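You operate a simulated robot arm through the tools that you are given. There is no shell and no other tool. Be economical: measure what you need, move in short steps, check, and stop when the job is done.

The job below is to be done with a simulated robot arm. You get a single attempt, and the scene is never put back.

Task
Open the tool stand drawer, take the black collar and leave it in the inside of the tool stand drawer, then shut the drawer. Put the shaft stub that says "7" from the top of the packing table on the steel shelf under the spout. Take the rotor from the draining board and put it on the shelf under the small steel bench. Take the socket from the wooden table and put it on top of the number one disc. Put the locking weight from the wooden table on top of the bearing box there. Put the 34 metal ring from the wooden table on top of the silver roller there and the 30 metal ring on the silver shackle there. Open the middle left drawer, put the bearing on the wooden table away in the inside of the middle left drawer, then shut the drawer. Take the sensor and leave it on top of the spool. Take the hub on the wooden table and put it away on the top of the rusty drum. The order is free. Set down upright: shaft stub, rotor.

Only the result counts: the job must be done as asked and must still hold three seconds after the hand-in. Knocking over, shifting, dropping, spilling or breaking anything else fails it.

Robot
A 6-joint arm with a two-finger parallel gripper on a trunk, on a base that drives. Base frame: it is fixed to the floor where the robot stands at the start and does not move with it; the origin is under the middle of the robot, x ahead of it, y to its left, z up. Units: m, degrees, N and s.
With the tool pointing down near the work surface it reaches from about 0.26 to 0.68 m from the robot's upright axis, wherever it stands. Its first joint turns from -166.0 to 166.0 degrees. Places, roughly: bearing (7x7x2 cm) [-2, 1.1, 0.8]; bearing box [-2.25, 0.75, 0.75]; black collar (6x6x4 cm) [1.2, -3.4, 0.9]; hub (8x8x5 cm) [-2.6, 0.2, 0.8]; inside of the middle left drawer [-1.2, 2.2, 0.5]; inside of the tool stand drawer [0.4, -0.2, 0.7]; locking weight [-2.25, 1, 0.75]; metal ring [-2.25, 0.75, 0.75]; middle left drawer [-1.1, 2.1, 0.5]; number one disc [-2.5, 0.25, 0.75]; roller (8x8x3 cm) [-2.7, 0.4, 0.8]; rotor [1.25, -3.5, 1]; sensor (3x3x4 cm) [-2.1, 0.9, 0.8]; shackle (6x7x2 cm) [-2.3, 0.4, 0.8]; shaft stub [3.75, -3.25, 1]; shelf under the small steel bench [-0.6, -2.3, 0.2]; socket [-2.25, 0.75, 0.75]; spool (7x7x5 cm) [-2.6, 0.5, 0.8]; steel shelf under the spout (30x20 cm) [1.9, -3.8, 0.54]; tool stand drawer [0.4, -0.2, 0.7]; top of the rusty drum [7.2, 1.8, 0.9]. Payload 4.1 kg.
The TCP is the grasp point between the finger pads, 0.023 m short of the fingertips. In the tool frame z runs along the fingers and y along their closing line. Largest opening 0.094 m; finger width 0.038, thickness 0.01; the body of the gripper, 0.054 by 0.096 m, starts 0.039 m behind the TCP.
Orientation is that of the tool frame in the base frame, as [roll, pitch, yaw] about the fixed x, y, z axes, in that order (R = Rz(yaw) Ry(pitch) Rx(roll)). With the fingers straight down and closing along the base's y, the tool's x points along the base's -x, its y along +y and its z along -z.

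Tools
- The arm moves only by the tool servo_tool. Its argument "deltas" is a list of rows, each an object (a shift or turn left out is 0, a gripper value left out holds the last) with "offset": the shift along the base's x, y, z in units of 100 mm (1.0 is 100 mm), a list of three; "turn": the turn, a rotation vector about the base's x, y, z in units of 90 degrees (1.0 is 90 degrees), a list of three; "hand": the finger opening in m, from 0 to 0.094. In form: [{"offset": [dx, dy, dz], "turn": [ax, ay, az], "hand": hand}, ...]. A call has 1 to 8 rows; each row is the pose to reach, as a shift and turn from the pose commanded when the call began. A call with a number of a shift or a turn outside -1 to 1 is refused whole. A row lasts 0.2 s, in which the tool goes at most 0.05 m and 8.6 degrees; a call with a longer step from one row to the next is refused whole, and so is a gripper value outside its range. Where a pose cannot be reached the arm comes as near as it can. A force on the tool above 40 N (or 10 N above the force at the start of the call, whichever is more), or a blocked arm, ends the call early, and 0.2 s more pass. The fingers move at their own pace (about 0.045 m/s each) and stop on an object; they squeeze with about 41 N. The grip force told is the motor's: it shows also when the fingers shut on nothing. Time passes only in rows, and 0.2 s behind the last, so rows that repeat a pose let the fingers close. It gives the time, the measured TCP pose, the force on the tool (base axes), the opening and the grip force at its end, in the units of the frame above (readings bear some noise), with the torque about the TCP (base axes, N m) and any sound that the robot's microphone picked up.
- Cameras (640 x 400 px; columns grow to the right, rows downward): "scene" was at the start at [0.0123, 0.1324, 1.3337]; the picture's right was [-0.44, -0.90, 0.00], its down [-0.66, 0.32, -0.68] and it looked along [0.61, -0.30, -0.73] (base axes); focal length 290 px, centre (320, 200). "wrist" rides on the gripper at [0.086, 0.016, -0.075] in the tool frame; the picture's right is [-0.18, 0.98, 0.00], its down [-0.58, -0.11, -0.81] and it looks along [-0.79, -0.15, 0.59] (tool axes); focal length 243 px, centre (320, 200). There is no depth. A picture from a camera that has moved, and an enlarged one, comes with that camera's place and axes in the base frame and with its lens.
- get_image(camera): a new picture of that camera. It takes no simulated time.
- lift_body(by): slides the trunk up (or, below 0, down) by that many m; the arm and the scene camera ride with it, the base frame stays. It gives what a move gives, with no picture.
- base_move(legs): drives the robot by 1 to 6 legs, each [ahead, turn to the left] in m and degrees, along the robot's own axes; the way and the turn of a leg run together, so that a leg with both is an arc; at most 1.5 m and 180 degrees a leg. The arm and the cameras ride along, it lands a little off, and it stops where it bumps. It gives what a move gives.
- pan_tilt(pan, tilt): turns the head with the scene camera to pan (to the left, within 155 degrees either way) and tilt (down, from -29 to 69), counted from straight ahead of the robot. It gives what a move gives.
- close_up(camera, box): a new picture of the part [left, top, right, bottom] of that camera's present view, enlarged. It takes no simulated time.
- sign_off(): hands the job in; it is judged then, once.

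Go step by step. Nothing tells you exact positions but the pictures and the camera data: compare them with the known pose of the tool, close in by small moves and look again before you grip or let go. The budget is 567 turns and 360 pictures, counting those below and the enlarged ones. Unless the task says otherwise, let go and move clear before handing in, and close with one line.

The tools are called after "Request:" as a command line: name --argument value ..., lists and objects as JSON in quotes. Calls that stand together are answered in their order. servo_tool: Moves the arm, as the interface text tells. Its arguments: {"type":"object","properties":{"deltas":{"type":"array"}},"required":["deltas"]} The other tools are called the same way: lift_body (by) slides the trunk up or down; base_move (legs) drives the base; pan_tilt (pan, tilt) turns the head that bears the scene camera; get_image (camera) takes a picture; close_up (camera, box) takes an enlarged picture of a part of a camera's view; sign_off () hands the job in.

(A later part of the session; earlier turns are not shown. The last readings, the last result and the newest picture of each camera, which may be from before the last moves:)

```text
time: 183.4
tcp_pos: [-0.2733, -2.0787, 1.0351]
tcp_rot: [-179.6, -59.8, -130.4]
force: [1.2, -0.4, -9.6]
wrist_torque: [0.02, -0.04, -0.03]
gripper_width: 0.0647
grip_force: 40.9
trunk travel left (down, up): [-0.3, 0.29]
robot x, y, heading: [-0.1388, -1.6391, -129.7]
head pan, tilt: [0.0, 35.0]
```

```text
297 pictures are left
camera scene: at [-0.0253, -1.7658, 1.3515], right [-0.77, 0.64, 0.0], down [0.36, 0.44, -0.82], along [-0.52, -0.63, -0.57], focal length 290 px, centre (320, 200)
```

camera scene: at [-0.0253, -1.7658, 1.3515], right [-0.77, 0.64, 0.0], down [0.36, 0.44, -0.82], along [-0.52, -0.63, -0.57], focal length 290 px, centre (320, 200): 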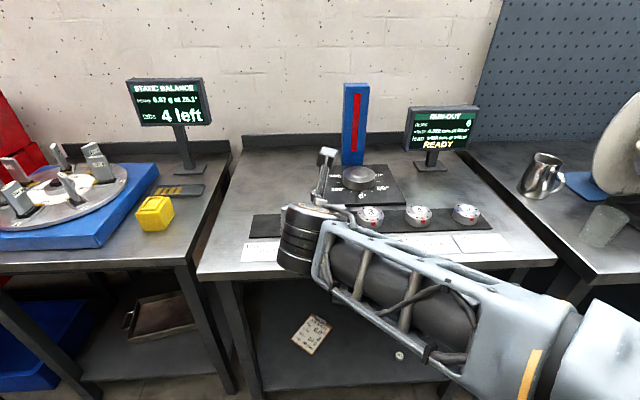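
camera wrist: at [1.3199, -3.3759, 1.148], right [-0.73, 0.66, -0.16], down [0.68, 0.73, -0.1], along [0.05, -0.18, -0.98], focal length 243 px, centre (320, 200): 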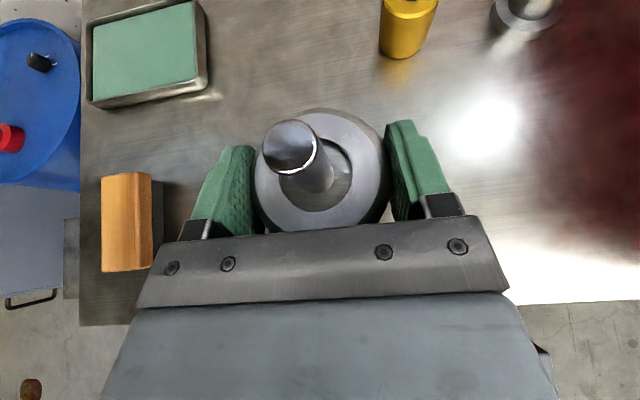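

The target shelf is under the middle bench, with a note and a small nut on it; free space lies between them near (-0.52,-2.14). I'll back up, lower trunk and arm, then come in low.

Request:
base_move --legs '[[-0.25, 0]]'

Request:
lift_body --by -0.3

Request:
servo_tool --deltas '[{"offset": [0, 0, -0.4]}, {"offset": [0, 0, -0.8]}, {"offset": [0, 0, -1.0]}]'

Request:
servo_tool --deltas '[{"offset": [0, 0, -0.4]}, {"offset": [0, 0, -0.8]}, {"offset": [0, 0, -1.0]}]'

Request:
get_image --camera "scene"

```text
time: 185.2
tcp_pos: [-0.117, -1.8881, 1.0347]
tcp_rot: [-179.6, -59.8, -130.6]
force: [-0.7, 0.5, -9.3]
wrist_torque: [0.04, 0.0, 0.03]
gripper_width: 0.0647
grip_force: 40.6
trunk travel left (down, up): [-0.3, 0.29]
robot x, y, heading: [0.0231, -1.4463, -129.8]
head pan, tilt: [0.0, 35.0]
```

```text
time: 188.2
tcp_pos: [-0.1163, -1.8876, 0.7345]
tcp_rot: [-179.5, -59.8, -130.6]
force: [0.1, 0.1, -9.3]
wrist_torque: [-0.01, -0.02, 0.02]
gripper_width: 0.0645
grip_force: 40.9
trunk travel left (down, up): [0.0, 0.59]
robot x, y, heading: [0.0243, -1.4437, -129.6]
head pan, tilt: [0.0, 35.0]
```

```text
time: 189.0
tcp_pos: [-0.1167, -1.8872, 0.6339]
tcp_rot: [-179.4, -59.8, -130.6]
force: [0.6, -0.2, -9.2]
wrist_torque: [0.05, 0.01, -0.03]
gripper_width: 0.0642
grip_force: 40.8
trunk travel left (down, up): [0.0, 0.59]
robot x, y, heading: [0.0217, -1.4477, -129.7]
head pan, tilt: [0.0, 35.0]
```

```text
time: 189.8
tcp_pos: [-0.1153, -1.8864, 0.5344]
tcp_rot: [-179.6, -59.7, -130.6]
force: [-0.3, -0.1, -9.6]
wrist_torque: [0.02, -0.02, 0.03]
gripper_width: 0.0646
grip_force: 40.7
trunk travel left (down, up): [0.0, 0.59]
robot x, y, heading: [0.018, -1.4455, -129.6]
head pan, tilt: [0.0, 35.0]
```

```text
296 pictures are left
camera scene: at [0.1324, -1.5745, 1.0516], right [-0.77, 0.64, 0.0], down [0.37, 0.44, -0.82], along [-0.52, -0.63, -0.57], focal length 290 px, centre (320, 200)
```

scene: 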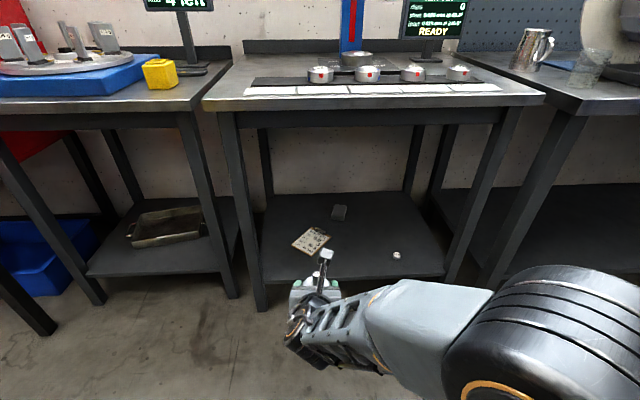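

I can see the shelf: note left, nut right, a free patch between near (-0.51,-2.12). Lowering the arm and centring it ahead of the robot.

Request:
servo_tool --deltas '[{"offset": [-0.18, 0.13, -0.4]}, {"offset": [-0.36, 0.27, -0.8]}, {"offset": [-0.54, 0.4, -1.0]}, {"offset": [-0.72, 0.54, -1.0]}]'

Request:
servo_tool --deltas '[{"offset": [-0.18, 0.13, -0.4]}, {"offset": [-0.36, 0.27, -0.8]}, {"offset": [-0.54, 0.4, -1.0]}, {"offset": [-0.72, 0.54, -1.0]}]'

Request:
get_image --camera "scene"

Request:
get_image --camera "wrist"

```text
time: 190.8
tcp_pos: [-0.1925, -1.8487, 0.4288]
tcp_rot: [-179.7, -59.6, -130.6]
force: [-1.1, -0.5, -9.6]
wrist_torque: [0.05, -0.06, -0.02]
gripper_width: 0.0646
grip_force: 41.3
out of reach, approached as far as the arm can: row 3, 4
trunk travel left (down, up): [0.0, 0.59]
robot x, y, heading: [0.0204, -1.4456, -129.7]
head pan, tilt: [0.0, 35.0]
```

```text
time: 191.8
tcp_pos: [-0.2105, -1.8288, 0.3345]
tcp_rot: [-179.9, -59.7, -130.6]
force: [0.0, 1.3, -9.0]
wrist_torque: [0.01, -0.03, -0.01]
gripper_width: 0.0647
grip_force: 41.2
out of reach, approached as far as the arm can: row 2, 3, 4
trunk travel left (down, up): [0.0, 0.59]
robot x, y, heading: [0.0264, -1.4476, -129.7]
head pan, tilt: [0.0, 35.0]
```

```text
295 pictures are left
camera scene: at [0.1323, -1.5746, 1.0515], right [-0.77, 0.64, 0.0], down [0.37, 0.44, -0.82], along [-0.52, -0.63, -0.57], focal length 290 px, centre (320, 200)
```

scene: 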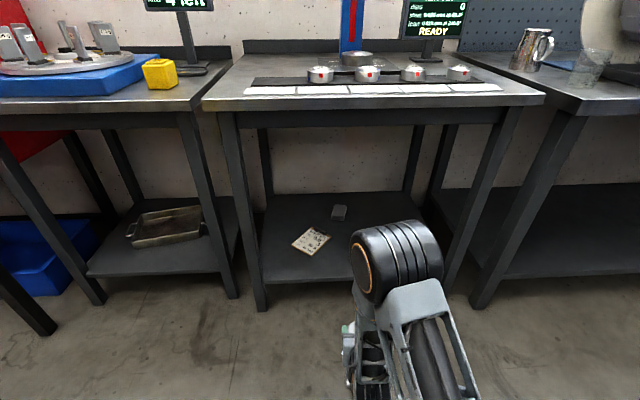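

```text
294 pictures are left
camera wrist: at [-0.2088, -1.803, 0.4486], right [-0.69, 0.71, -0.16], down [0.73, 0.68, -0.1], along [0.04, -0.18, -0.98], focal length 243 px, centre (320, 200)
```

wrist: 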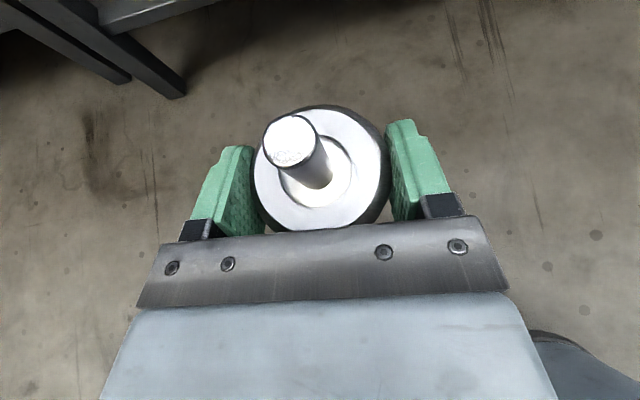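

The elbow is folded forward; I'll drive in 25 cm and then reach out with the arm, watching clearance.

Request:
base_move --legs '[[0.25, 0]]'

Request:
get_image --camera "scene"

Request:
get_image --camera "wrist"

```text
time: 193.6
tcp_pos: [-0.3728, -2.019, 0.3363]
tcp_rot: [180.0, -59.6, -130.9]
force: [-0.4, 0.6, -9.1]
wrist_torque: [0.04, -0.03, 0.05]
gripper_width: 0.0645
grip_force: 40.9
trunk travel left (down, up): [0.0, 0.59]
robot x, y, heading: [-0.1398, -1.6353, -129.7]
head pan, tilt: [0.0, 35.0]
```

```text
293 pictures are left
camera scene: at [-0.0275, -1.7661, 1.0515], right [-0.77, 0.64, 0.0], down [0.37, 0.44, -0.82], along [-0.53, -0.63, -0.57], focal length 290 px, centre (320, 200)
```

scene: 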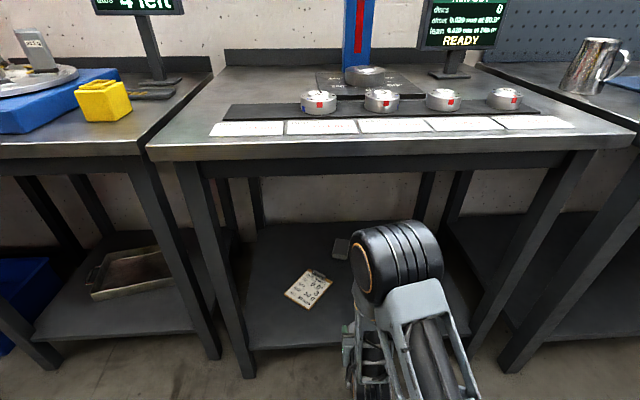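

```text
292 pictures are left
camera wrist: at [-0.3697, -1.9928, 0.4487], right [-0.68, 0.71, -0.16], down [0.73, 0.68, -0.1], along [0.04, -0.18, -0.98], focal length 243 px, centre (320, 200)
```

wrist: 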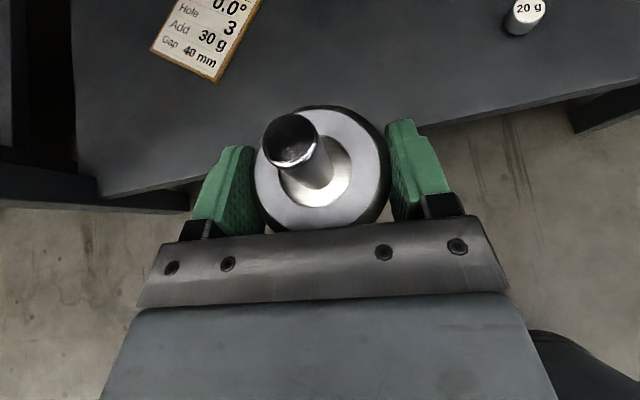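

Rotor is at the shelf's front edge, 13 cm above it. Reaching in to about (-0.51,-2.12).

Request:
servo_tool --deltas '[{"offset": [-0.3, -0.24, 0]}, {"offset": [-0.62, -0.48, 0]}, {"offset": [-0.95, -0.7, 0]}]'

Request:
servo_tool --deltas '[{"offset": [-0.2, -0.15, -0.1]}, {"offset": [-0.41, -0.28, -0.3]}]'

Request:
get_image --camera "scene"

Request:
get_image --camera "wrist"

```text
time: 194.4
tcp_pos: [-0.4434, -2.1063, 0.3372]
tcp_rot: [178.7, -59.5, -130.8]
force: [-0.2, -0.7, -8.7]
wrist_torque: [0.0, -0.02, 0.04]
gripper_width: 0.0646
grip_force: 41.0
out of reach, approached as far as the arm can: row 1, 2, 3
trunk travel left (down, up): [0.0, 0.59]
robot x, y, heading: [-0.1367, -1.6366, -129.6]
head pan, tilt: [0.0, 35.0]
```

```text
time: 195.0
tcp_pos: [-0.4716, -2.1483, 0.3103]
tcp_rot: [179.1, -59.6, -130.9]
force: [0.7, 0.4, -9.5]
wrist_torque: [0.04, -0.05, 0.0]
gripper_width: 0.0648
grip_force: 40.9
out of reach, approached as far as the arm can: row 1, 2
trunk travel left (down, up): [0.0, 0.59]
robot x, y, heading: [-0.135, -1.6365, -130.0]
head pan, tilt: [0.0, 35.0]
```

```text
291 pictures are left
camera scene: at [-0.0275, -1.7662, 1.0516], right [-0.77, 0.64, 0.0], down [0.37, 0.44, -0.82], along [-0.53, -0.63, -0.57], focal length 290 px, centre (320, 200)
```

scene: 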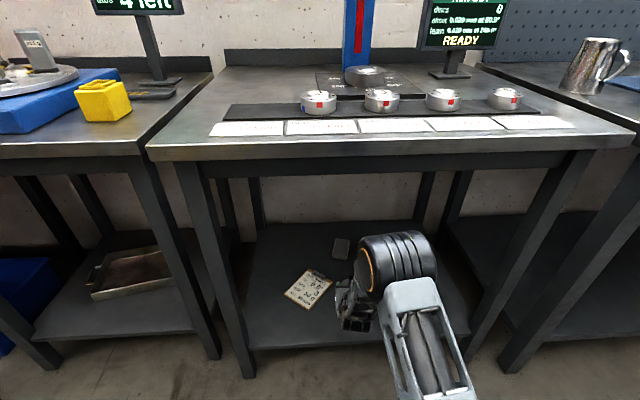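

```text
290 pictures are left
camera wrist: at [-0.4687, -2.1233, 0.4231], right [-0.67, 0.72, -0.15], down [0.74, 0.67, -0.09], along [0.03, -0.17, -0.98], focal length 243 px, centre (320, 200)
```

wrist: 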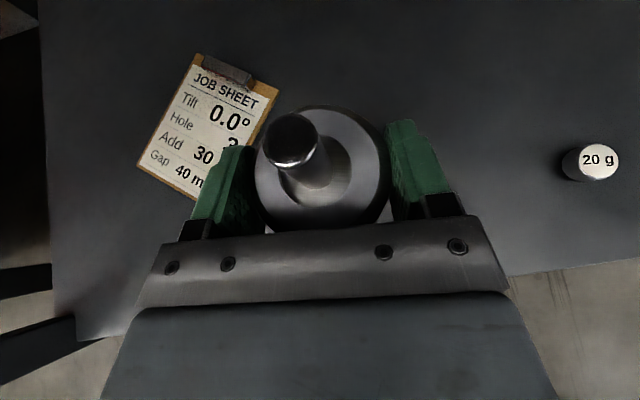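

There is clear shelf under the rotor here (11 cm in from the edge, clear of the job sheet and weight). Lowering straight down.

Request:
servo_tool --deltas '[{"offset": [0, 0, -0.3]}, {"offset": [0, 0, -0.5]}]'

Request:
get_image --camera "wrist"

Request:
close_up --camera "scene" --box '[240, 200, 480, 350]'

```text
time: 195.6
tcp_pos: [-0.4633, -2.1549, 0.2615]
tcp_rot: [179.5, -59.7, -130.8]
force: [-0.2, -0.5, -9.2]
wrist_torque: [0.03, -0.02, 0.04]
gripper_width: 0.0643
grip_force: 40.5
out of reach, approached as far as the arm can: row 1, 2
trunk travel left (down, up): [0.0, 0.59]
robot x, y, heading: [-0.1395, -1.6371, -129.9]
head pan, tilt: [0.0, 35.0]
```

```text
289 pictures are left
camera wrist: at [-0.461, -2.1296, 0.374], right [-0.68, 0.72, -0.15], down [0.73, 0.67, -0.09], along [0.04, -0.18, -0.98], focal length 243 px, centre (320, 200)
```

wrist: 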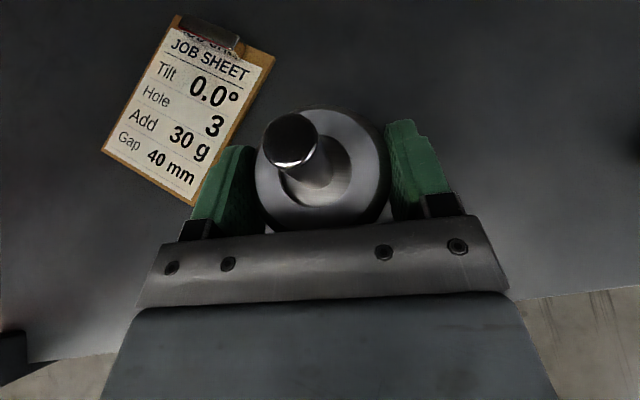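

```text
2.67 times, centred on (360, 275) of scene
camera zoom: at [-0.0275, -1.7662, 1.0516], right [-0.77, 0.64, 0.0], down [0.37, 0.44, -0.82], along [-0.53, -0.63, -0.57], focal length 773 px, centre (213, 0)
```

zoom: 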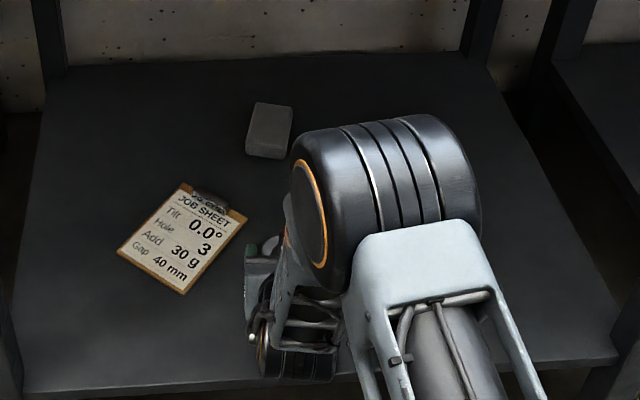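

Finger is about 4 cm from the job sheet. Lowering the last bit gently.

Request:
servo_tool --deltas '[{"offset": [0, 0, -0.1]}, {"offset": [0, 0, -0.15]}, {"offset": [0, 0, -0.2]}, {"offset": [0, 0, -0.23]}, {"offset": [0, 0, -0.26]}]'

Request:
get_image --camera "wrist"

```text
time: 196.8
tcp_pos: [-0.4616, -2.1561, 0.236]
tcp_rot: [179.7, -59.5, -130.8]
force: [-0.3, -0.1, -9.7]
wrist_torque: [0.01, -0.04, -0.01]
gripper_width: 0.0645
grip_force: 40.9
trunk travel left (down, up): [0.0, 0.59]
robot x, y, heading: [-0.1397, -1.639, -130.0]
head pan, tilt: [0.0, 35.0]
```

```text
287 pictures are left
camera wrist: at [-0.4589, -2.131, 0.3495], right [-0.68, 0.72, -0.15], down [0.73, 0.67, -0.09], along [0.04, -0.18, -0.98], focal length 243 px, centre (320, 200)
```

wrist: 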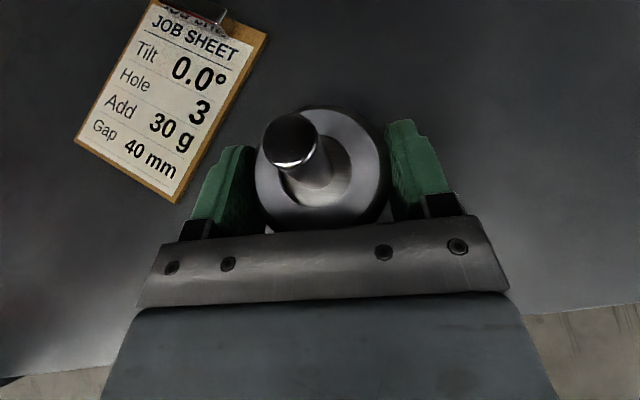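

No contact yet; continuing in small steps.

Request:
servo_tool --deltas '[{"offset": [0, 0, -0.04]}, {"offset": [0, 0, -0.08]}, {"offset": [0, 0, -0.12]}, {"offset": [0, 0, -0.16]}, {"offset": [0, 0, -0.2]}]'

```text
time: 198.0
tcp_pos: [-0.4609, -2.1563, 0.2163]
tcp_rot: [179.4, -59.6, -130.9]
force: [0.4, 0.3, -9.5]
wrist_torque: [0.0, -0.01, 0.0]
gripper_width: 0.0646
grip_force: 41.0
trunk travel left (down, up): [0.0, 0.59]
robot x, y, heading: [-0.1349, -1.6386, -129.8]
head pan, tilt: [0.0, 35.0]
```

Request:
get_image --camera "wrist"

Request:
servo_tool --deltas '[{"offset": [0, 0, -0.04]}, {"offset": [0, 0, -0.08]}, {"offset": [0, 0, -0.12]}]'

```text
286 pictures are left
camera wrist: at [-0.4592, -2.1314, 0.3302], right [-0.68, 0.72, -0.15], down [0.73, 0.67, -0.09], along [0.04, -0.18, -0.98], focal length 243 px, centre (320, 200)
```

wrist: 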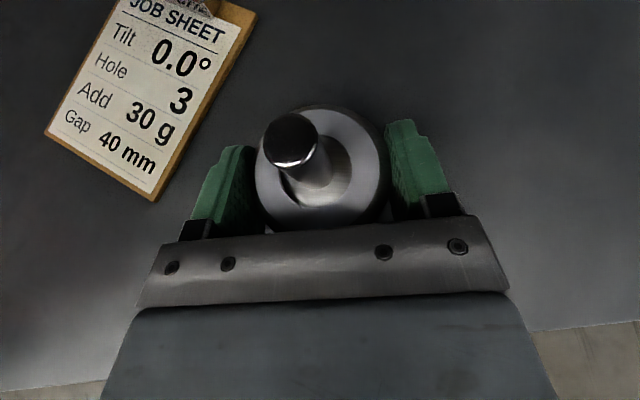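

```text
time: 198.8
tcp_pos: [-0.462, -2.1598, 0.2127]
tcp_rot: [179.8, -60.5, -131.2]
force: [-4.2, 1.4, 34.1]
wrist_torque: [-0.56, -0.17, -0.09]
gripper_width: 0.0644
grip_force: 41.1
trunk travel left (down, up): [0.0, 0.59]
robot x, y, heading: [-0.1363, -1.6371, -129.8]
head pan, tilt: [0.0, 35.0]
```

Contact with the shelf. Easing the pressure, opening, and backing out along the tool axis.

Request:
servo_tool --deltas '[{"offset": [0, 0, 0.07]}, {"offset": [0, 0, 0.07], "hand": 0.088}, {"offset": [0, 0, 0.07], "hand": 0.088}, {"offset": [0, 0, 0.07], "hand": 0.088}]'

Request:
servo_tool --deltas '[{"offset": [0.2, 0.23, 0.1]}, {"offset": [0.4, 0.46, 0.25]}, {"offset": [0.57, 0.65, 0.5]}, {"offset": [0.8, 0.9, 0.7]}]'

Request:
get_image --camera "wrist"

```text
time: 199.8
tcp_pos: [-0.4596, -2.158, 0.2117]
tcp_rot: [179.5, -59.6, -130.7]
force: [-0.1, -0.3, 0.1]
wrist_torque: [0.02, -0.01, -0.01]
gripper_width: 0.0881
grip_force: 0.0
trunk travel left (down, up): [0.0, 0.59]
robot x, y, heading: [-0.1427, -1.6356, -129.7]
head pan, tilt: [0.0, 35.0]
```

```text
time: 200.8
tcp_pos: [-0.3823, -2.0638, 0.284]
tcp_rot: [-179.9, -59.7, -130.9]
force: [-1.2, -0.2, 1.1]
wrist_torque: [-0.01, 0.02, 0.02]
gripper_width: 0.088
grip_force: 0.0
trunk travel left (down, up): [0.0, 0.59]
robot x, y, heading: [-0.1366, -1.6368, -130.3]
head pan, tilt: [0.0, 35.0]
```

```text
285 pictures are left
camera wrist: at [-0.3799, -2.0388, 0.3963], right [-0.68, 0.71, -0.16], down [0.73, 0.68, -0.1], along [0.04, -0.18, -0.98], focal length 243 px, centre (320, 200)
```

wrist: 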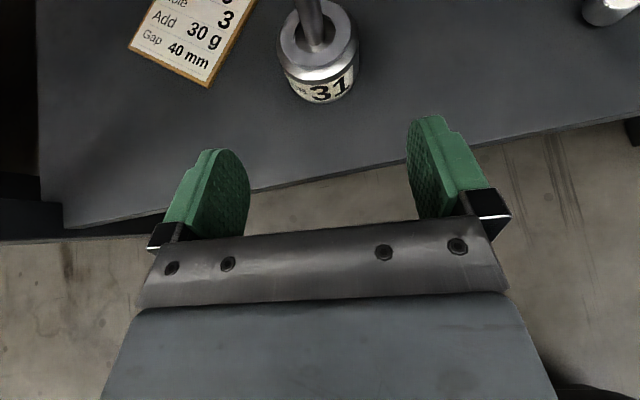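

The rotor stands upright on the shelf. Back out, raise the trunk, and head for the packing table.

Request:
base_move --legs '[[-0.35, 0]]'

Request:
lift_body --by 0.3

Request:
servo_tool --deltas '[{"offset": [0, 0, 0.4]}, {"offset": [0, 0, 0.8]}, {"offset": [0, 0, 1.0]}]'

Request:
servo_tool --deltas '[{"offset": [0, 0, 0.4]}, {"offset": [0, 0, 0.8]}, {"offset": [0, 0, 1.0]}]'

Request:
servo_tool --deltas '[{"offset": [0, 0, 0.4]}, {"offset": [0, 0, 0.8]}, {"offset": [0, 0, 1.0]}]'

Request:
servo_tool --deltas '[{"offset": [0, 0, 0.4]}, {"offset": [0, 0, 0.8]}, {"offset": [0, 0, 1.0]}]'

Request:
get_image --camera "scene"

```text
time: 203.1
tcp_pos: [-0.1521, -1.7941, 0.2825]
tcp_rot: [-180.0, -59.7, -130.3]
force: [-0.3, -0.7, -0.8]
wrist_torque: [0.01, 0.03, 0.02]
gripper_width: 0.0879
grip_force: 0.0
trunk travel left (down, up): [0.0, 0.59]
robot x, y, heading: [0.0885, -1.3656, -129.6]
head pan, tilt: [0.0, 35.0]
```

```text
time: 206.1
tcp_pos: [-0.151, -1.7942, 0.5826]
tcp_rot: [179.9, -59.6, -130.4]
force: [0.6, -0.3, -0.2]
wrist_torque: [0.0, -0.02, 0.04]
gripper_width: 0.0879
grip_force: 0.1
trunk travel left (down, up): [-0.3, 0.29]
robot x, y, heading: [0.0886, -1.3683, -129.3]
head pan, tilt: [0.0, 35.0]
```

```text
time: 206.9
tcp_pos: [-0.152, -1.7923, 0.6843]
tcp_rot: [179.9, -59.7, -130.4]
force: [1.4, -0.2, 0.1]
wrist_torque: [-0.05, 0.0, -0.07]
gripper_width: 0.0879
grip_force: 0.2
trunk travel left (down, up): [-0.3, 0.29]
robot x, y, heading: [0.09, -1.3671, -129.6]
head pan, tilt: [0.0, 35.0]
```

```text
time: 207.7
tcp_pos: [-0.1487, -1.7948, 0.7836]
tcp_rot: [179.9, -59.7, -130.3]
force: [0.9, -0.3, 0.8]
wrist_torque: [-0.02, 0.02, 0.03]
gripper_width: 0.0879
grip_force: 0.0
trunk travel left (down, up): [-0.3, 0.29]
robot x, y, heading: [0.0886, -1.3663, -129.6]
head pan, tilt: [0.0, 35.0]
```

```text
time: 208.5
tcp_pos: [-0.1498, -1.7946, 0.8834]
tcp_rot: [-179.8, -59.6, -130.5]
force: [-0.5, -0.3, -1.0]
wrist_torque: [-0.02, 0.02, -0.04]
gripper_width: 0.0879
grip_force: 0.0
trunk travel left (down, up): [-0.3, 0.29]
robot x, y, heading: [0.0855, -1.3696, -129.5]
head pan, tilt: [0.0, 35.0]
```

```text
time: 209.3
tcp_pos: [-0.1519, -1.7943, 0.9832]
tcp_rot: [-179.8, -59.8, -130.6]
force: [-0.2, -0.4, 0.0]
wrist_torque: [-0.02, -0.01, 0.02]
gripper_width: 0.088
grip_force: 0.1
trunk travel left (down, up): [-0.3, 0.29]
robot x, y, heading: [0.0902, -1.3626, -129.3]
head pan, tilt: [0.0, 35.0]
```

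```text
284 pictures are left
camera scene: at [0.2004, -1.492, 1.3516], right [-0.77, 0.64, 0.0], down [0.36, 0.44, -0.82], along [-0.52, -0.63, -0.57], focal length 290 px, centre (320, 200)
```

scene: 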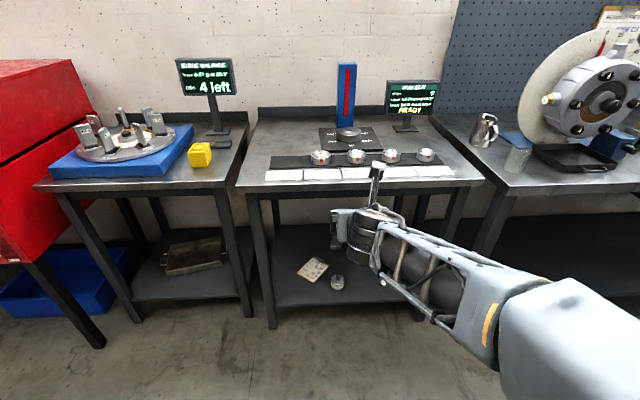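

Rotor confirmed on the shelf. Now driving around the cart toward the packing table.

Request:
base_move --legs '[[0, 82], [1.0, 0], [0.75, 0], [0, 28], [1.05, 0]]'

Request:
pan_tilt --pan 0 --tilt 25

Request:
get_image --camera "scene"

```text
time: 228.1
tcp_pos: [2.7492, -3.096, 0.982]
tcp_rot: [-179.8, -59.8, -19.9]
force: [-0.4, -0.6, 0.5]
wrist_torque: [0.01, -0.02, 0.02]
gripper_width: 0.088
grip_force: 0.1
trunk travel left (down, up): [-0.3, 0.29]
robot x, y, heading: [2.2614, -3.0219, -19.3]
head pan, tilt: [0.0, 35.0]
```

```text
time: 228.8
tcp_pos: [2.7465, -3.096, 0.9821]
tcp_rot: [-179.9, -59.8, -20.0]
force: [1.4, 0.6, 0.3]
wrist_torque: [0.0, 0.02, 0.01]
gripper_width: 0.088
grip_force: 0.0
trunk travel left (down, up): [-0.3, 0.29]
robot x, y, heading: [2.2623, -3.0198, -19.0]
head pan, tilt: [0.0, 25.0]
```

```text
283 pictures are left
camera scene: at [2.3471, -2.8737, 1.3673], right [-0.33, -0.94, 0.0], down [-0.4, 0.14, -0.91], along [0.86, -0.3, -0.42], focal length 290 px, centre (320, 200)
```

scene: 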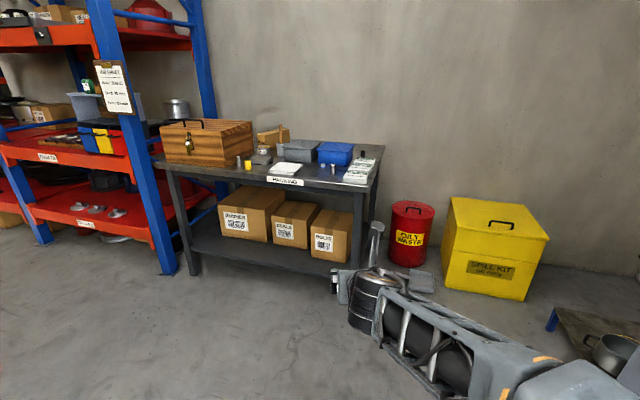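

The packing table is ahead. Zooming to find the stub marked 7.

Request:
close_up --camera "scene" --box '[220, 110, 400, 220]'

```text
3.56 times, centred on (310, 165) of scene
camera zoom: at [2.3471, -2.8737, 1.3673], right [-0.33, -0.94, 0.0], down [-0.4, 0.14, -0.91], along [0.86, -0.3, -0.42], focal length 1031 px, centre (356, 324)
```

zoom: 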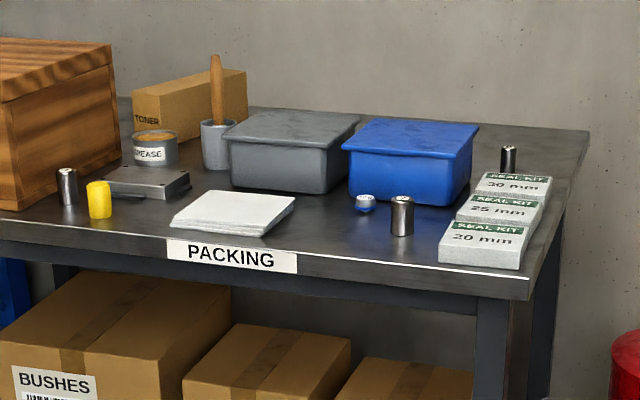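

Three stubs are on the table; I need to get closer to read their marks. Raising the arm and moving up square to the table.

Request:
servo_tool --deltas '[{"offset": [0, 0, 0.4]}, {"offset": [0, 0, 0.8]}, {"offset": [0, 0, 1.0]}, {"offset": [-0.3, 0, 1.0]}]'

Request:
base_move --legs '[[0, 17.5], [0.78, 0], [0, -36]]'

Request:
pan_tilt --pan 10 --tilt 45

Request:
get_image --camera "scene"

Request:
get_image --camera "wrist"

```text
time: 229.8
tcp_pos: [2.7176, -3.0974, 1.0833]
tcp_rot: [180.0, -59.6, -20.0]
force: [0.2, 0.4, 0.6]
wrist_torque: [-0.01, 0.0, 0.01]
gripper_width: 0.088
grip_force: 0.0
trunk travel left (down, up): [-0.3, 0.29]
robot x, y, heading: [2.2625, -3.019, -19.0]
head pan, tilt: [0.0, 25.0]
```

```text
time: 236.8
tcp_pos: [3.462, -3.2579, 1.0824]
tcp_rot: [180.0, -59.7, -38.6]
force: [0.0, 1.2, 0.2]
wrist_torque: [0.03, -0.02, 0.03]
gripper_width: 0.0882
grip_force: 0.0
trunk travel left (down, up): [-0.3, 0.29]
robot x, y, heading: [3.0544, -3.0411, -37.6]
head pan, tilt: [0.0, 25.0]
```

```text
time: 237.6
tcp_pos: [3.4626, -3.2562, 1.0833]
tcp_rot: [-180.0, -59.6, -38.4]
force: [-0.3, -0.1, -1.2]
wrist_torque: [0.01, -0.01, 0.0]
gripper_width: 0.0877
grip_force: 0.0
trunk travel left (down, up): [-0.3, 0.29]
robot x, y, heading: [3.0562, -3.0424, -37.5]
head pan, tilt: [10.0, 45.0]
```

```text
281 pictures are left
camera scene: at [3.1802, -2.9098, 1.3368], right [-0.46, -0.89, 0.0], down [-0.63, 0.33, -0.71], along [0.63, -0.33, -0.71], focal length 290 px, centre (320, 200)
```

scene: 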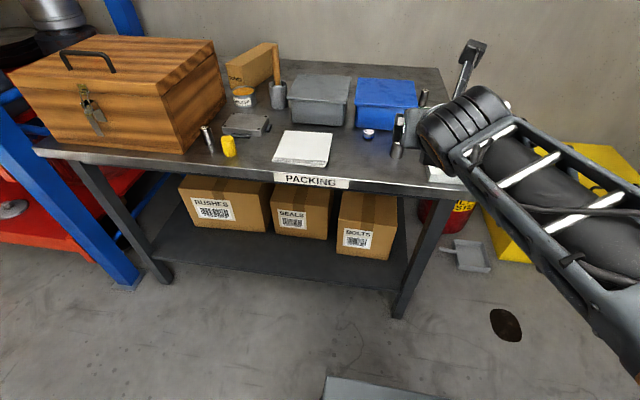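

```text
280 pictures are left
camera wrist: at [3.4364, -3.2577, 1.1964], right [-0.68, -0.71, -0.16], down [-0.71, 0.7, -0.1], along [0.18, 0.05, -0.98], focal length 243 px, centre (320, 200)
```

wrist: 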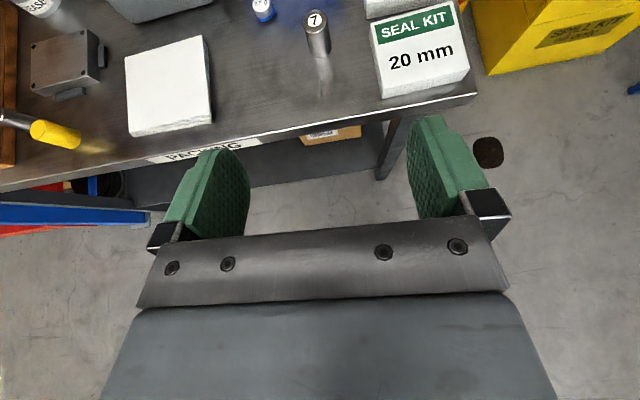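

The middle stub says "7", standing at about (3.62,-3.37); a seal-kit box is 6 cm to its right. Opening to 60 mm and approaching.

Request:
servo_tool --deltas '[{"offset": [0.2, -0.13, -0.2], "hand": 0.06}, {"offset": [0.4, -0.27, -0.5]}, {"offset": [0.6, -0.4, -0.8]}, {"offset": [0.75, -0.5, -0.98]}]'

Request:
get_image --camera "wrist"

```text
time: 238.6
tcp_pos: [3.5361, -3.3087, 0.9862]
tcp_rot: [-179.9, -59.8, -38.5]
force: [0.0, 0.7, 0.5]
wrist_torque: [0.0, 0.02, 0.03]
gripper_width: 0.0601
grip_force: 0.1
trunk travel left (down, up): [-0.3, 0.29]
robot x, y, heading: [3.0525, -3.0433, -37.7]
head pan, tilt: [10.0, 45.0]
```

```text
279 pictures are left
camera wrist: at [3.5105, -3.3083, 1.0983], right [-0.68, -0.71, -0.16], down [-0.71, 0.7, -0.1], along [0.18, 0.05, -0.98], focal length 243 px, centre (320, 200)
```

wrist: 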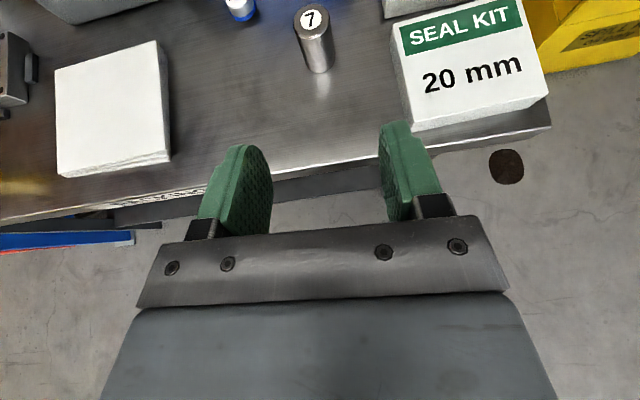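

Laterally aligned. Advancing 8 cm and down a bit.

Request:
servo_tool --deltas '[{"offset": [0.25, -0.19, -0.15]}, {"offset": [0.5, -0.38, -0.3]}, {"offset": [0.63, -0.49, -0.4]}]'

Request:
get_image --camera "wrist"

```text
time: 239.4
tcp_pos: [3.6016, -3.3559, 0.9433]
tcp_rot: [-180.0, -59.7, -38.4]
force: [0.1, -1.1, 0.3]
wrist_torque: [0.03, 0.02, -0.02]
gripper_width: 0.0602
grip_force: 0.1
trunk travel left (down, up): [-0.3, 0.29]
robot x, y, heading: [3.055, -3.04, -37.6]
head pan, tilt: [10.0, 45.0]
```

```text
278 pictures are left
camera wrist: at [3.5757, -3.3562, 1.0577], right [-0.68, -0.71, -0.16], down [-0.71, 0.7, -0.1], along [0.18, 0.05, -0.98], focal length 243 px, centre (320, 200)
```

wrist: 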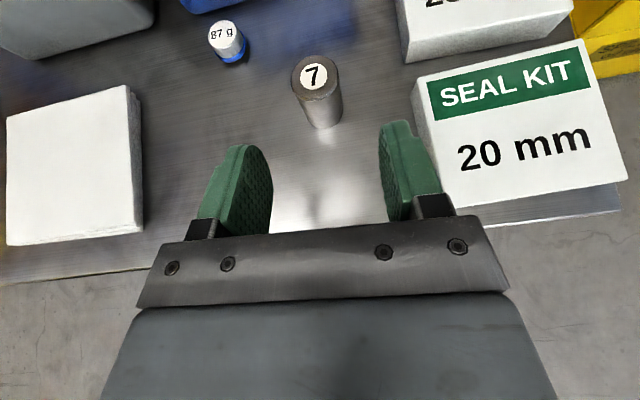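

Request:
servo_tool --deltas '[{"offset": [0.2, -0.155, -0.03]}, {"offset": [0.39, -0.31, -0.06]}]'

Request:
get_image --camera "wrist"

```text
time: 240.0
tcp_pos: [3.6411, -3.3872, 0.939]
tcp_rot: [-179.9, -59.8, -38.4]
force: [-0.3, -0.2, 0.1]
wrist_torque: [-0.03, 0.03, 0.02]
gripper_width: 0.0599
grip_force: 0.0
trunk travel left (down, up): [-0.3, 0.29]
robot x, y, heading: [3.0515, -3.0408, -37.1]
head pan, tilt: [10.0, 45.0]
```

```text
277 pictures are left
camera wrist: at [3.6139, -3.3878, 1.052], right [-0.68, -0.71, -0.16], down [-0.71, 0.7, -0.1], along [0.18, 0.05, -0.98], focal length 243 px, centre (320, 200)
```

wrist: 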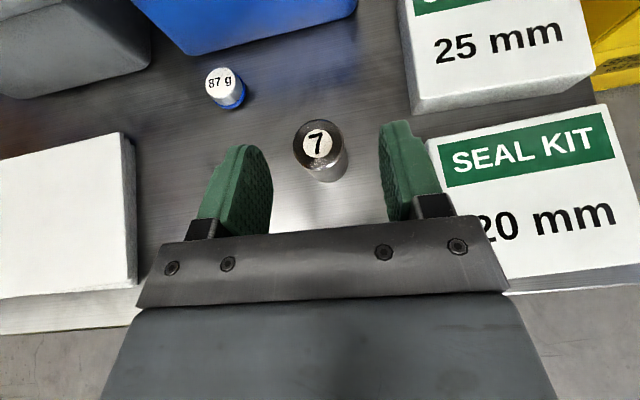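

Another centimetre forward and close on it.

Request:
servo_tool --deltas '[{"offset": [0.1, -0.08, -0.03]}, {"offset": [0.1, -0.08, -0.03], "hand": 0.015}, {"offset": [0.1, -0.08, -0.03], "hand": 0.015}, {"offset": [0.1, -0.08, -0.03], "hand": 0.015}]'

Request:
get_image --camera "wrist"

```text
time: 241.0
tcp_pos: [3.6502, -3.3963, 0.9362]
tcp_rot: [-179.9, -59.6, -38.5]
force: [-0.3, -0.3, -0.1]
wrist_torque: [-0.01, 0.01, 0.01]
gripper_width: 0.0153
grip_force: 0.1
trunk travel left (down, up): [-0.3, 0.29]
robot x, y, heading: [3.0566, -3.044, -37.5]
head pan, tilt: [10.0, 45.0]
```

```text
276 pictures are left
camera wrist: at [3.6237, -3.3952, 1.0493], right [-0.68, -0.71, -0.16], down [-0.71, 0.7, -0.1], along [0.18, 0.05, -0.98], focal length 243 px, centre (320, 200)
```

wrist: 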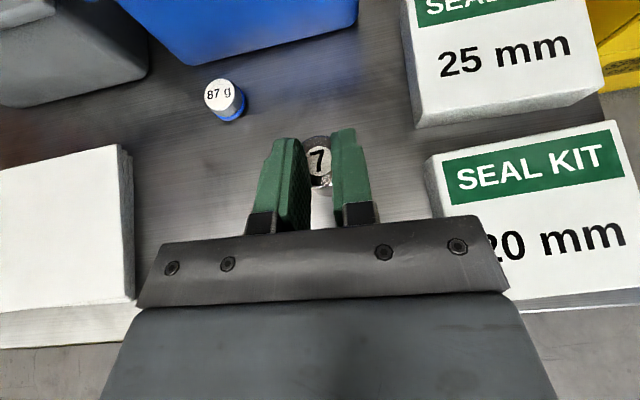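

The fingers closed above the stub: triangulation puts its top at z≈0.904 and the table at ≈0.857. Reopen, then lower onto it at (3.667,-3.404).

Request:
servo_tool --deltas '[{"hand": 0.06}, {"hand": 0.06}, {"offset": [0.1, -0.05, 0], "hand": 0.06}, {"offset": [0.16, -0.08, -0.2]}, {"offset": [0.16, -0.08, -0.42]}]'

Request:
get_image --camera "wrist"

```text
time: 242.2
tcp_pos: [3.6659, -3.4035, 0.8947]
tcp_rot: [-180.0, -59.6, -38.5]
force: [0.3, -0.6, 0.4]
wrist_torque: [0.0, 0.05, 0.03]
gripper_width: 0.0599
grip_force: 0.0
trunk travel left (down, up): [-0.3, 0.29]
robot x, y, heading: [3.0551, -3.0432, -37.3]
head pan, tilt: [10.0, 45.0]
```

```text
275 pictures are left
camera wrist: at [3.64, -3.4045, 1.0069], right [-0.68, -0.71, -0.16], down [-0.71, 0.7, -0.1], along [0.18, 0.05, -0.98], focal length 243 px, centre (320, 200)
```

wrist: 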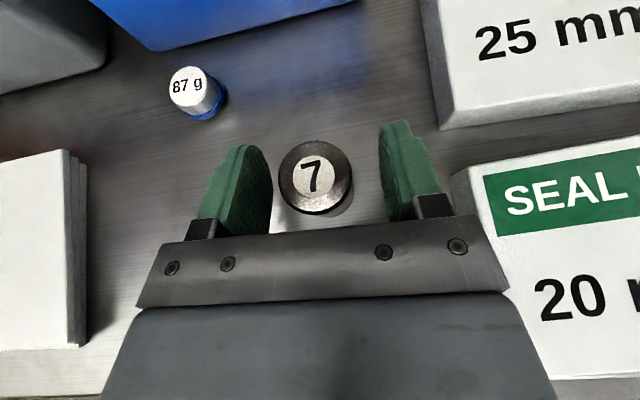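

Stub is centred between the fingers. A few mm lower and close.

Request:
servo_tool --deltas '[{"offset": [0, 0, -0.05]}, {"offset": [0, 0, -0.05], "hand": 0.01}, {"offset": [0, 0, -0.05], "hand": 0.01}, {"offset": [0, 0, -0.05], "hand": 0.01}]'

Request:
servo_tool --deltas '[{"offset": [0, 0, 0.2]}, {"offset": [0, 0, 0.6]}, {"offset": [-0.1, 0.1, 1.0]}]'

Request:
get_image --camera "wrist"

```text
time: 243.2
tcp_pos: [3.666, -3.4017, 0.8895]
tcp_rot: [-179.9, -59.7, -38.5]
force: [1.2, 1.8, 0.5]
wrist_torque: [0.0, -0.04, 0.0]
gripper_width: 0.0338
grip_force: 41.0
trunk travel left (down, up): [-0.3, 0.29]
robot x, y, heading: [3.0511, -3.0415, -37.2]
head pan, tilt: [10.0, 45.0]
```

```text
time: 244.0
tcp_pos: [3.6555, -3.3909, 0.989]
tcp_rot: [-179.9, -59.5, -38.5]
force: [-0.3, -0.3, -3.9]
wrist_torque: [-0.05, 0.02, 0.01]
gripper_width: 0.0337
grip_force: 41.1
trunk travel left (down, up): [-0.3, 0.29]
robot x, y, heading: [3.0526, -3.0404, -37.6]
head pan, tilt: [10.0, 45.0]
```

```text
274 pictures are left
camera wrist: at [3.6301, -3.3919, 1.102], right [-0.68, -0.71, -0.16], down [-0.71, 0.7, -0.09], along [0.18, 0.05, -0.98], focal length 243 px, centre (320, 200)
```

wrist: 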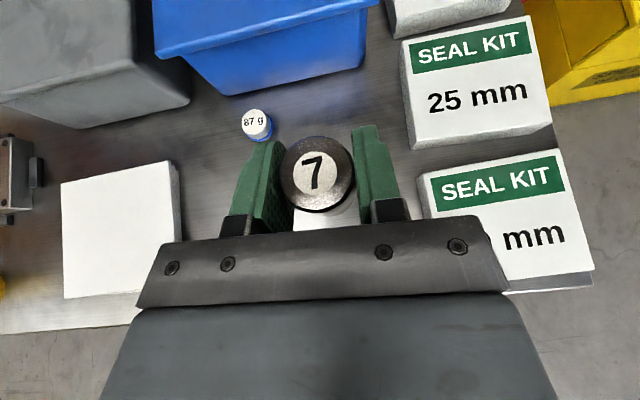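

The stub is held. Backing off, retracting, and driving to the shelf under the spout.

Request:
base_move --legs '[[-0.35, 0]]'

Request:
servo_tool --deltas '[{"offset": [-0.35, 0.27, 0]}, {"offset": [-0.7, 0.54, 0]}, {"offset": [-1.0, 0.77, 0]}]'

Request:
servo_tool --deltas '[{"offset": [-0.35, 0.27, -0.1]}, {"offset": [-0.7, 0.54, -0.2]}]'

Request:
base_move --legs '[[0, -98], [0.45, 0], [0, 8.5]]'

Request:
pan_tilt --pan 15 --tilt 35

Request:
get_image --camera "scene"

```text
time: 246.3
tcp_pos: [3.377, -3.1741, 0.9887]
tcp_rot: [180.0, -59.7, -38.2]
force: [0.2, -0.2, -4.2]
wrist_torque: [0.01, -0.01, 0.01]
gripper_width: 0.0336
grip_force: 40.9
trunk travel left (down, up): [-0.3, 0.29]
robot x, y, heading: [2.7743, -2.8307, -37.2]
head pan, tilt: [10.0, 45.0]
```

```text
time: 247.1
tcp_pos: [3.273, -3.0957, 0.9878]
tcp_rot: [-179.9, -59.7, -38.2]
force: [-0.5, 0.1, -3.9]
wrist_torque: [0.0, -0.01, 0.0]
gripper_width: 0.0335
grip_force: 40.9
trunk travel left (down, up): [-0.3, 0.29]
robot x, y, heading: [2.7697, -2.8238, -37.5]
head pan, tilt: [10.0, 45.0]
```

```text
time: 247.7
tcp_pos: [3.2004, -3.0387, 0.9679]
tcp_rot: [-179.9, -59.8, -38.2]
force: [-0.1, -0.2, -4.2]
wrist_torque: [-0.01, 0.03, 0.03]
gripper_width: 0.0338
grip_force: 41.1
trunk travel left (down, up): [-0.3, 0.29]
robot x, y, heading: [2.7712, -2.8247, -37.1]
head pan, tilt: [10.0, 45.0]
```

```text
time: 255.1
tcp_pos: [2.2471, -3.5712, 0.9678]
tcp_rot: [-180.0, -59.7, -127.7]
force: [-1.2, -0.9, -3.3]
wrist_torque: [-0.01, -0.03, -0.03]
gripper_width: 0.0337
grip_force: 41.1
trunk travel left (down, up): [-0.3, 0.29]
robot x, y, heading: [2.4553, -3.1406, -126.6]
head pan, tilt: [10.0, 45.0]
```

```text
time: 255.8
tcp_pos: [2.2471, -3.5721, 0.9676]
tcp_rot: [-179.9, -59.7, -127.6]
force: [0.8, -0.1, -3.8]
wrist_torque: [0.0, 0.01, -0.03]
gripper_width: 0.0335
grip_force: 41.2
trunk travel left (down, up): [-0.3, 0.29]
robot x, y, heading: [2.4595, -3.1394, -126.7]
head pan, tilt: [15.0, 35.0]
```

```text
273 pictures are left
camera scene: at [2.5938, -3.2719, 1.3515], right [-0.93, 0.37, 0.0], down [0.21, 0.53, -0.82], along [-0.3, -0.76, -0.57], focal length 290 px, centre (320, 200)
```

scene: 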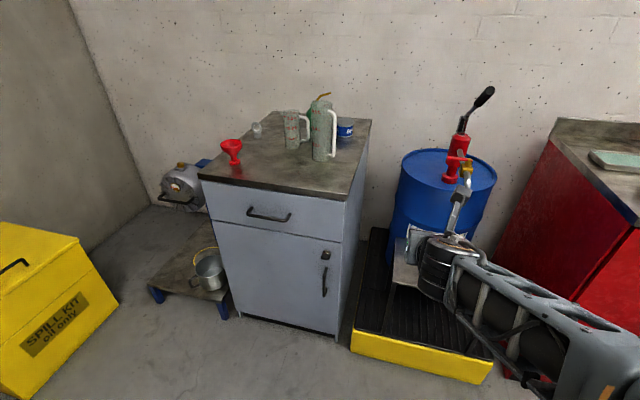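

The shelf stands on the spill pallet, just behind my gripper in the view. Lowering the arm in free space, then looking from the wrist and scene.

Request:
servo_tool --deltas '[{"offset": [0, 0, -0.4]}, {"offset": [0, 0, -0.8]}, {"offset": [0, 0, -1.0]}]'

Request:
servo_tool --deltas '[{"offset": [0, 0, -0.4]}, {"offset": [0, 0, -0.8]}, {"offset": [0, 0, -1.0]}]'

Request:
servo_tool --deltas '[{"offset": [0, 0, -0.4]}, {"offset": [0, 0, -0.8]}]'

Request:
get_image --camera "scene"

Request:
get_image --camera "wrist"

```text
time: 256.6
tcp_pos: [2.248, -3.5725, 0.8668]
tcp_rot: [-179.9, -59.7, -127.6]
force: [-0.5, 0.2, -3.8]
wrist_torque: [0.03, -0.02, -0.01]
gripper_width: 0.0337
grip_force: 40.7
trunk travel left (down, up): [-0.3, 0.29]
robot x, y, heading: [2.456, -3.1365, -126.5]
head pan, tilt: [15.0, 35.0]
```

```text
time: 257.4
tcp_pos: [2.2464, -3.5742, 0.7661]
tcp_rot: [-180.0, -59.8, -127.5]
force: [-0.7, -0.2, -4.3]
wrist_torque: [0.01, 0.0, -0.02]
gripper_width: 0.0336
grip_force: 40.7
trunk travel left (down, up): [-0.3, 0.29]
robot x, y, heading: [2.4549, -3.1377, -126.8]
head pan, tilt: [15.0, 35.0]
```

```text
time: 258.1
tcp_pos: [2.2477, -3.5719, 0.6876]
tcp_rot: [-179.9, -59.7, -127.6]
force: [-0.1, 0.2, -3.5]
wrist_torque: [0.04, -0.01, 0.02]
gripper_width: 0.0335
grip_force: 40.5
trunk travel left (down, up): [-0.3, 0.29]
robot x, y, heading: [2.4559, -3.1398, -126.8]
head pan, tilt: [15.0, 35.0]
```

```text
272 pictures are left
camera scene: at [2.5939, -3.2717, 1.3516], right [-0.93, 0.37, 0.0], down [0.21, 0.53, -0.82], along [-0.3, -0.76, -0.57], focal length 290 px, centre (320, 200)
```

scene: 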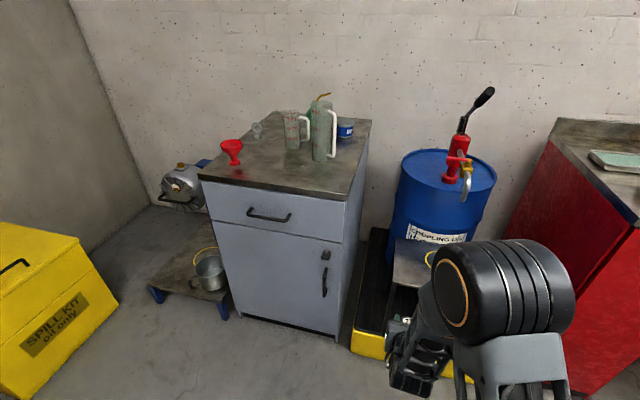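

```text
271 pictures are left
camera wrist: at [2.2472, -3.547, 0.8007], right [-0.72, 0.67, -0.16], down [0.69, 0.72, -0.1], along [0.05, -0.18, -0.98], focal length 243 px, centre (320, 200)
```

wrist: 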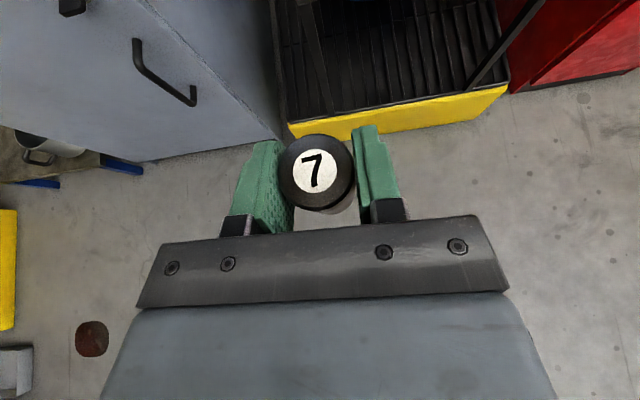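

The spout tip is right above the shelf's ring at z≈0.83. I'll stay farther back and approach slightly angled so the arm stays clear of the spout.

Request:
base_move --legs '[[0, -9], [0.2, 0]]'

Request:
get_image --camera "scene"

Request:
get_image --camera "wrist"

```text
time: 260.3
tcp_pos: [2.0386, -3.6746, 0.6882]
tcp_rot: [-180.0, -59.8, -136.5]
force: [0.4, 0.5, -4.6]
wrist_torque: [-0.01, -0.02, 0.0]
gripper_width: 0.0335
grip_force: 41.5
trunk travel left (down, up): [-0.3, 0.29]
robot x, y, heading: [2.3131, -3.2772, -135.4]
head pan, tilt: [15.0, 35.0]
```

```text
270 pictures are left
camera scene: at [2.4285, -3.4321, 1.3516], right [-0.86, 0.51, 0.0], down [0.29, 0.49, -0.82], along [-0.42, -0.71, -0.57], focal length 290 px, centre (320, 200)
```

scene: 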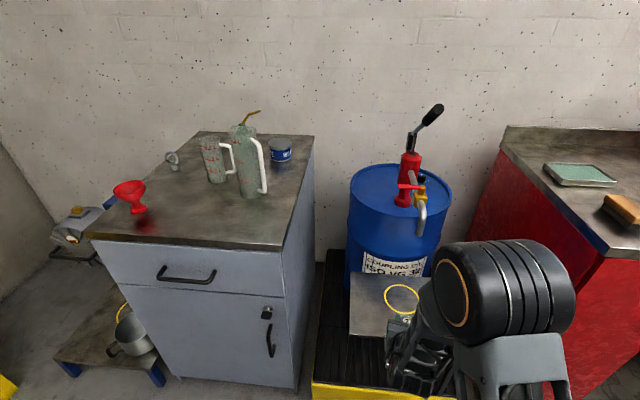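

```text
269 pictures are left
camera wrist: at [2.0434, -3.6501, 0.8009], right [-0.61, 0.78, -0.16], down [0.79, 0.6, -0.09], along [0.02, -0.18, -0.98], focal length 243 px, centre (320, 200)
```

wrist: 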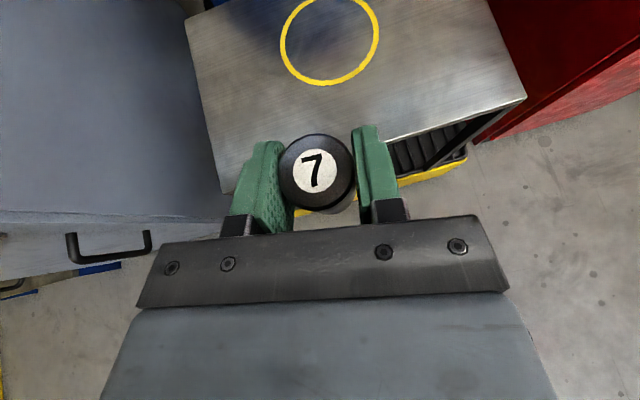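

Ring centre computes to (1.896,-3.80). Lowering 6 cm, then moving in above the ring.

Request:
servo_tool --deltas '[{"offset": [0, 0, -0.3]}, {"offset": [-0.1, -0.09, -0.6]}, {"offset": [-0.4, -0.36, -0.6]}, {"offset": [-0.7, -0.62, -0.6]}, {"offset": [-1.0, -0.89, -0.6]}]'

Request:
get_image --camera "scene"

Request:
get_image --camera "wrist"

```text
time: 261.5
tcp_pos: [1.9389, -3.7642, 0.6284]
tcp_rot: [-180.0, -59.7, -136.4]
force: [0.4, -0.7, -3.4]
wrist_torque: [0.01, -0.01, 0.04]
gripper_width: 0.0335
grip_force: 40.6
trunk travel left (down, up): [-0.3, 0.29]
robot x, y, heading: [2.3117, -3.2792, -135.5]
head pan, tilt: [15.0, 35.0]
```

```text
268 pictures are left
camera scene: at [2.4284, -3.4321, 1.3516], right [-0.86, 0.51, 0.0], down [0.29, 0.49, -0.82], along [-0.42, -0.71, -0.57], focal length 290 px, centre (320, 200)
```

scene: 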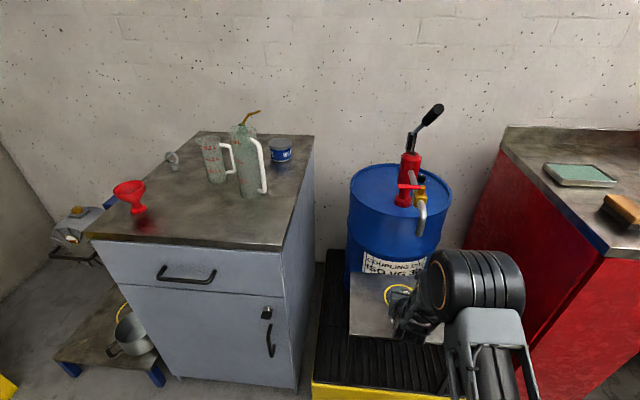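

```text
267 pictures are left
camera wrist: at [1.9429, -3.7392, 0.7406], right [-0.61, 0.78, -0.16], down [0.79, 0.6, -0.09], along [0.02, -0.18, -0.98], focal length 243 px, centre (320, 200)
```

wrist: 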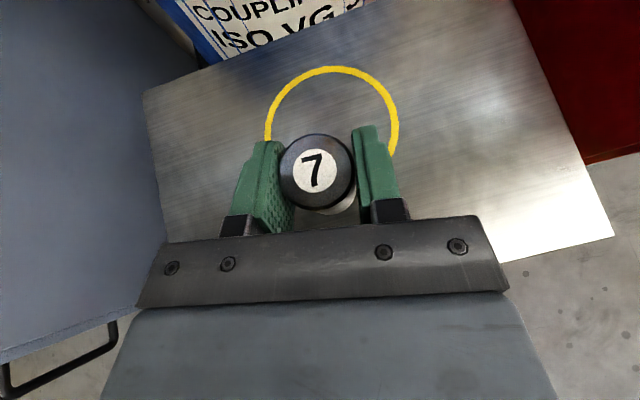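

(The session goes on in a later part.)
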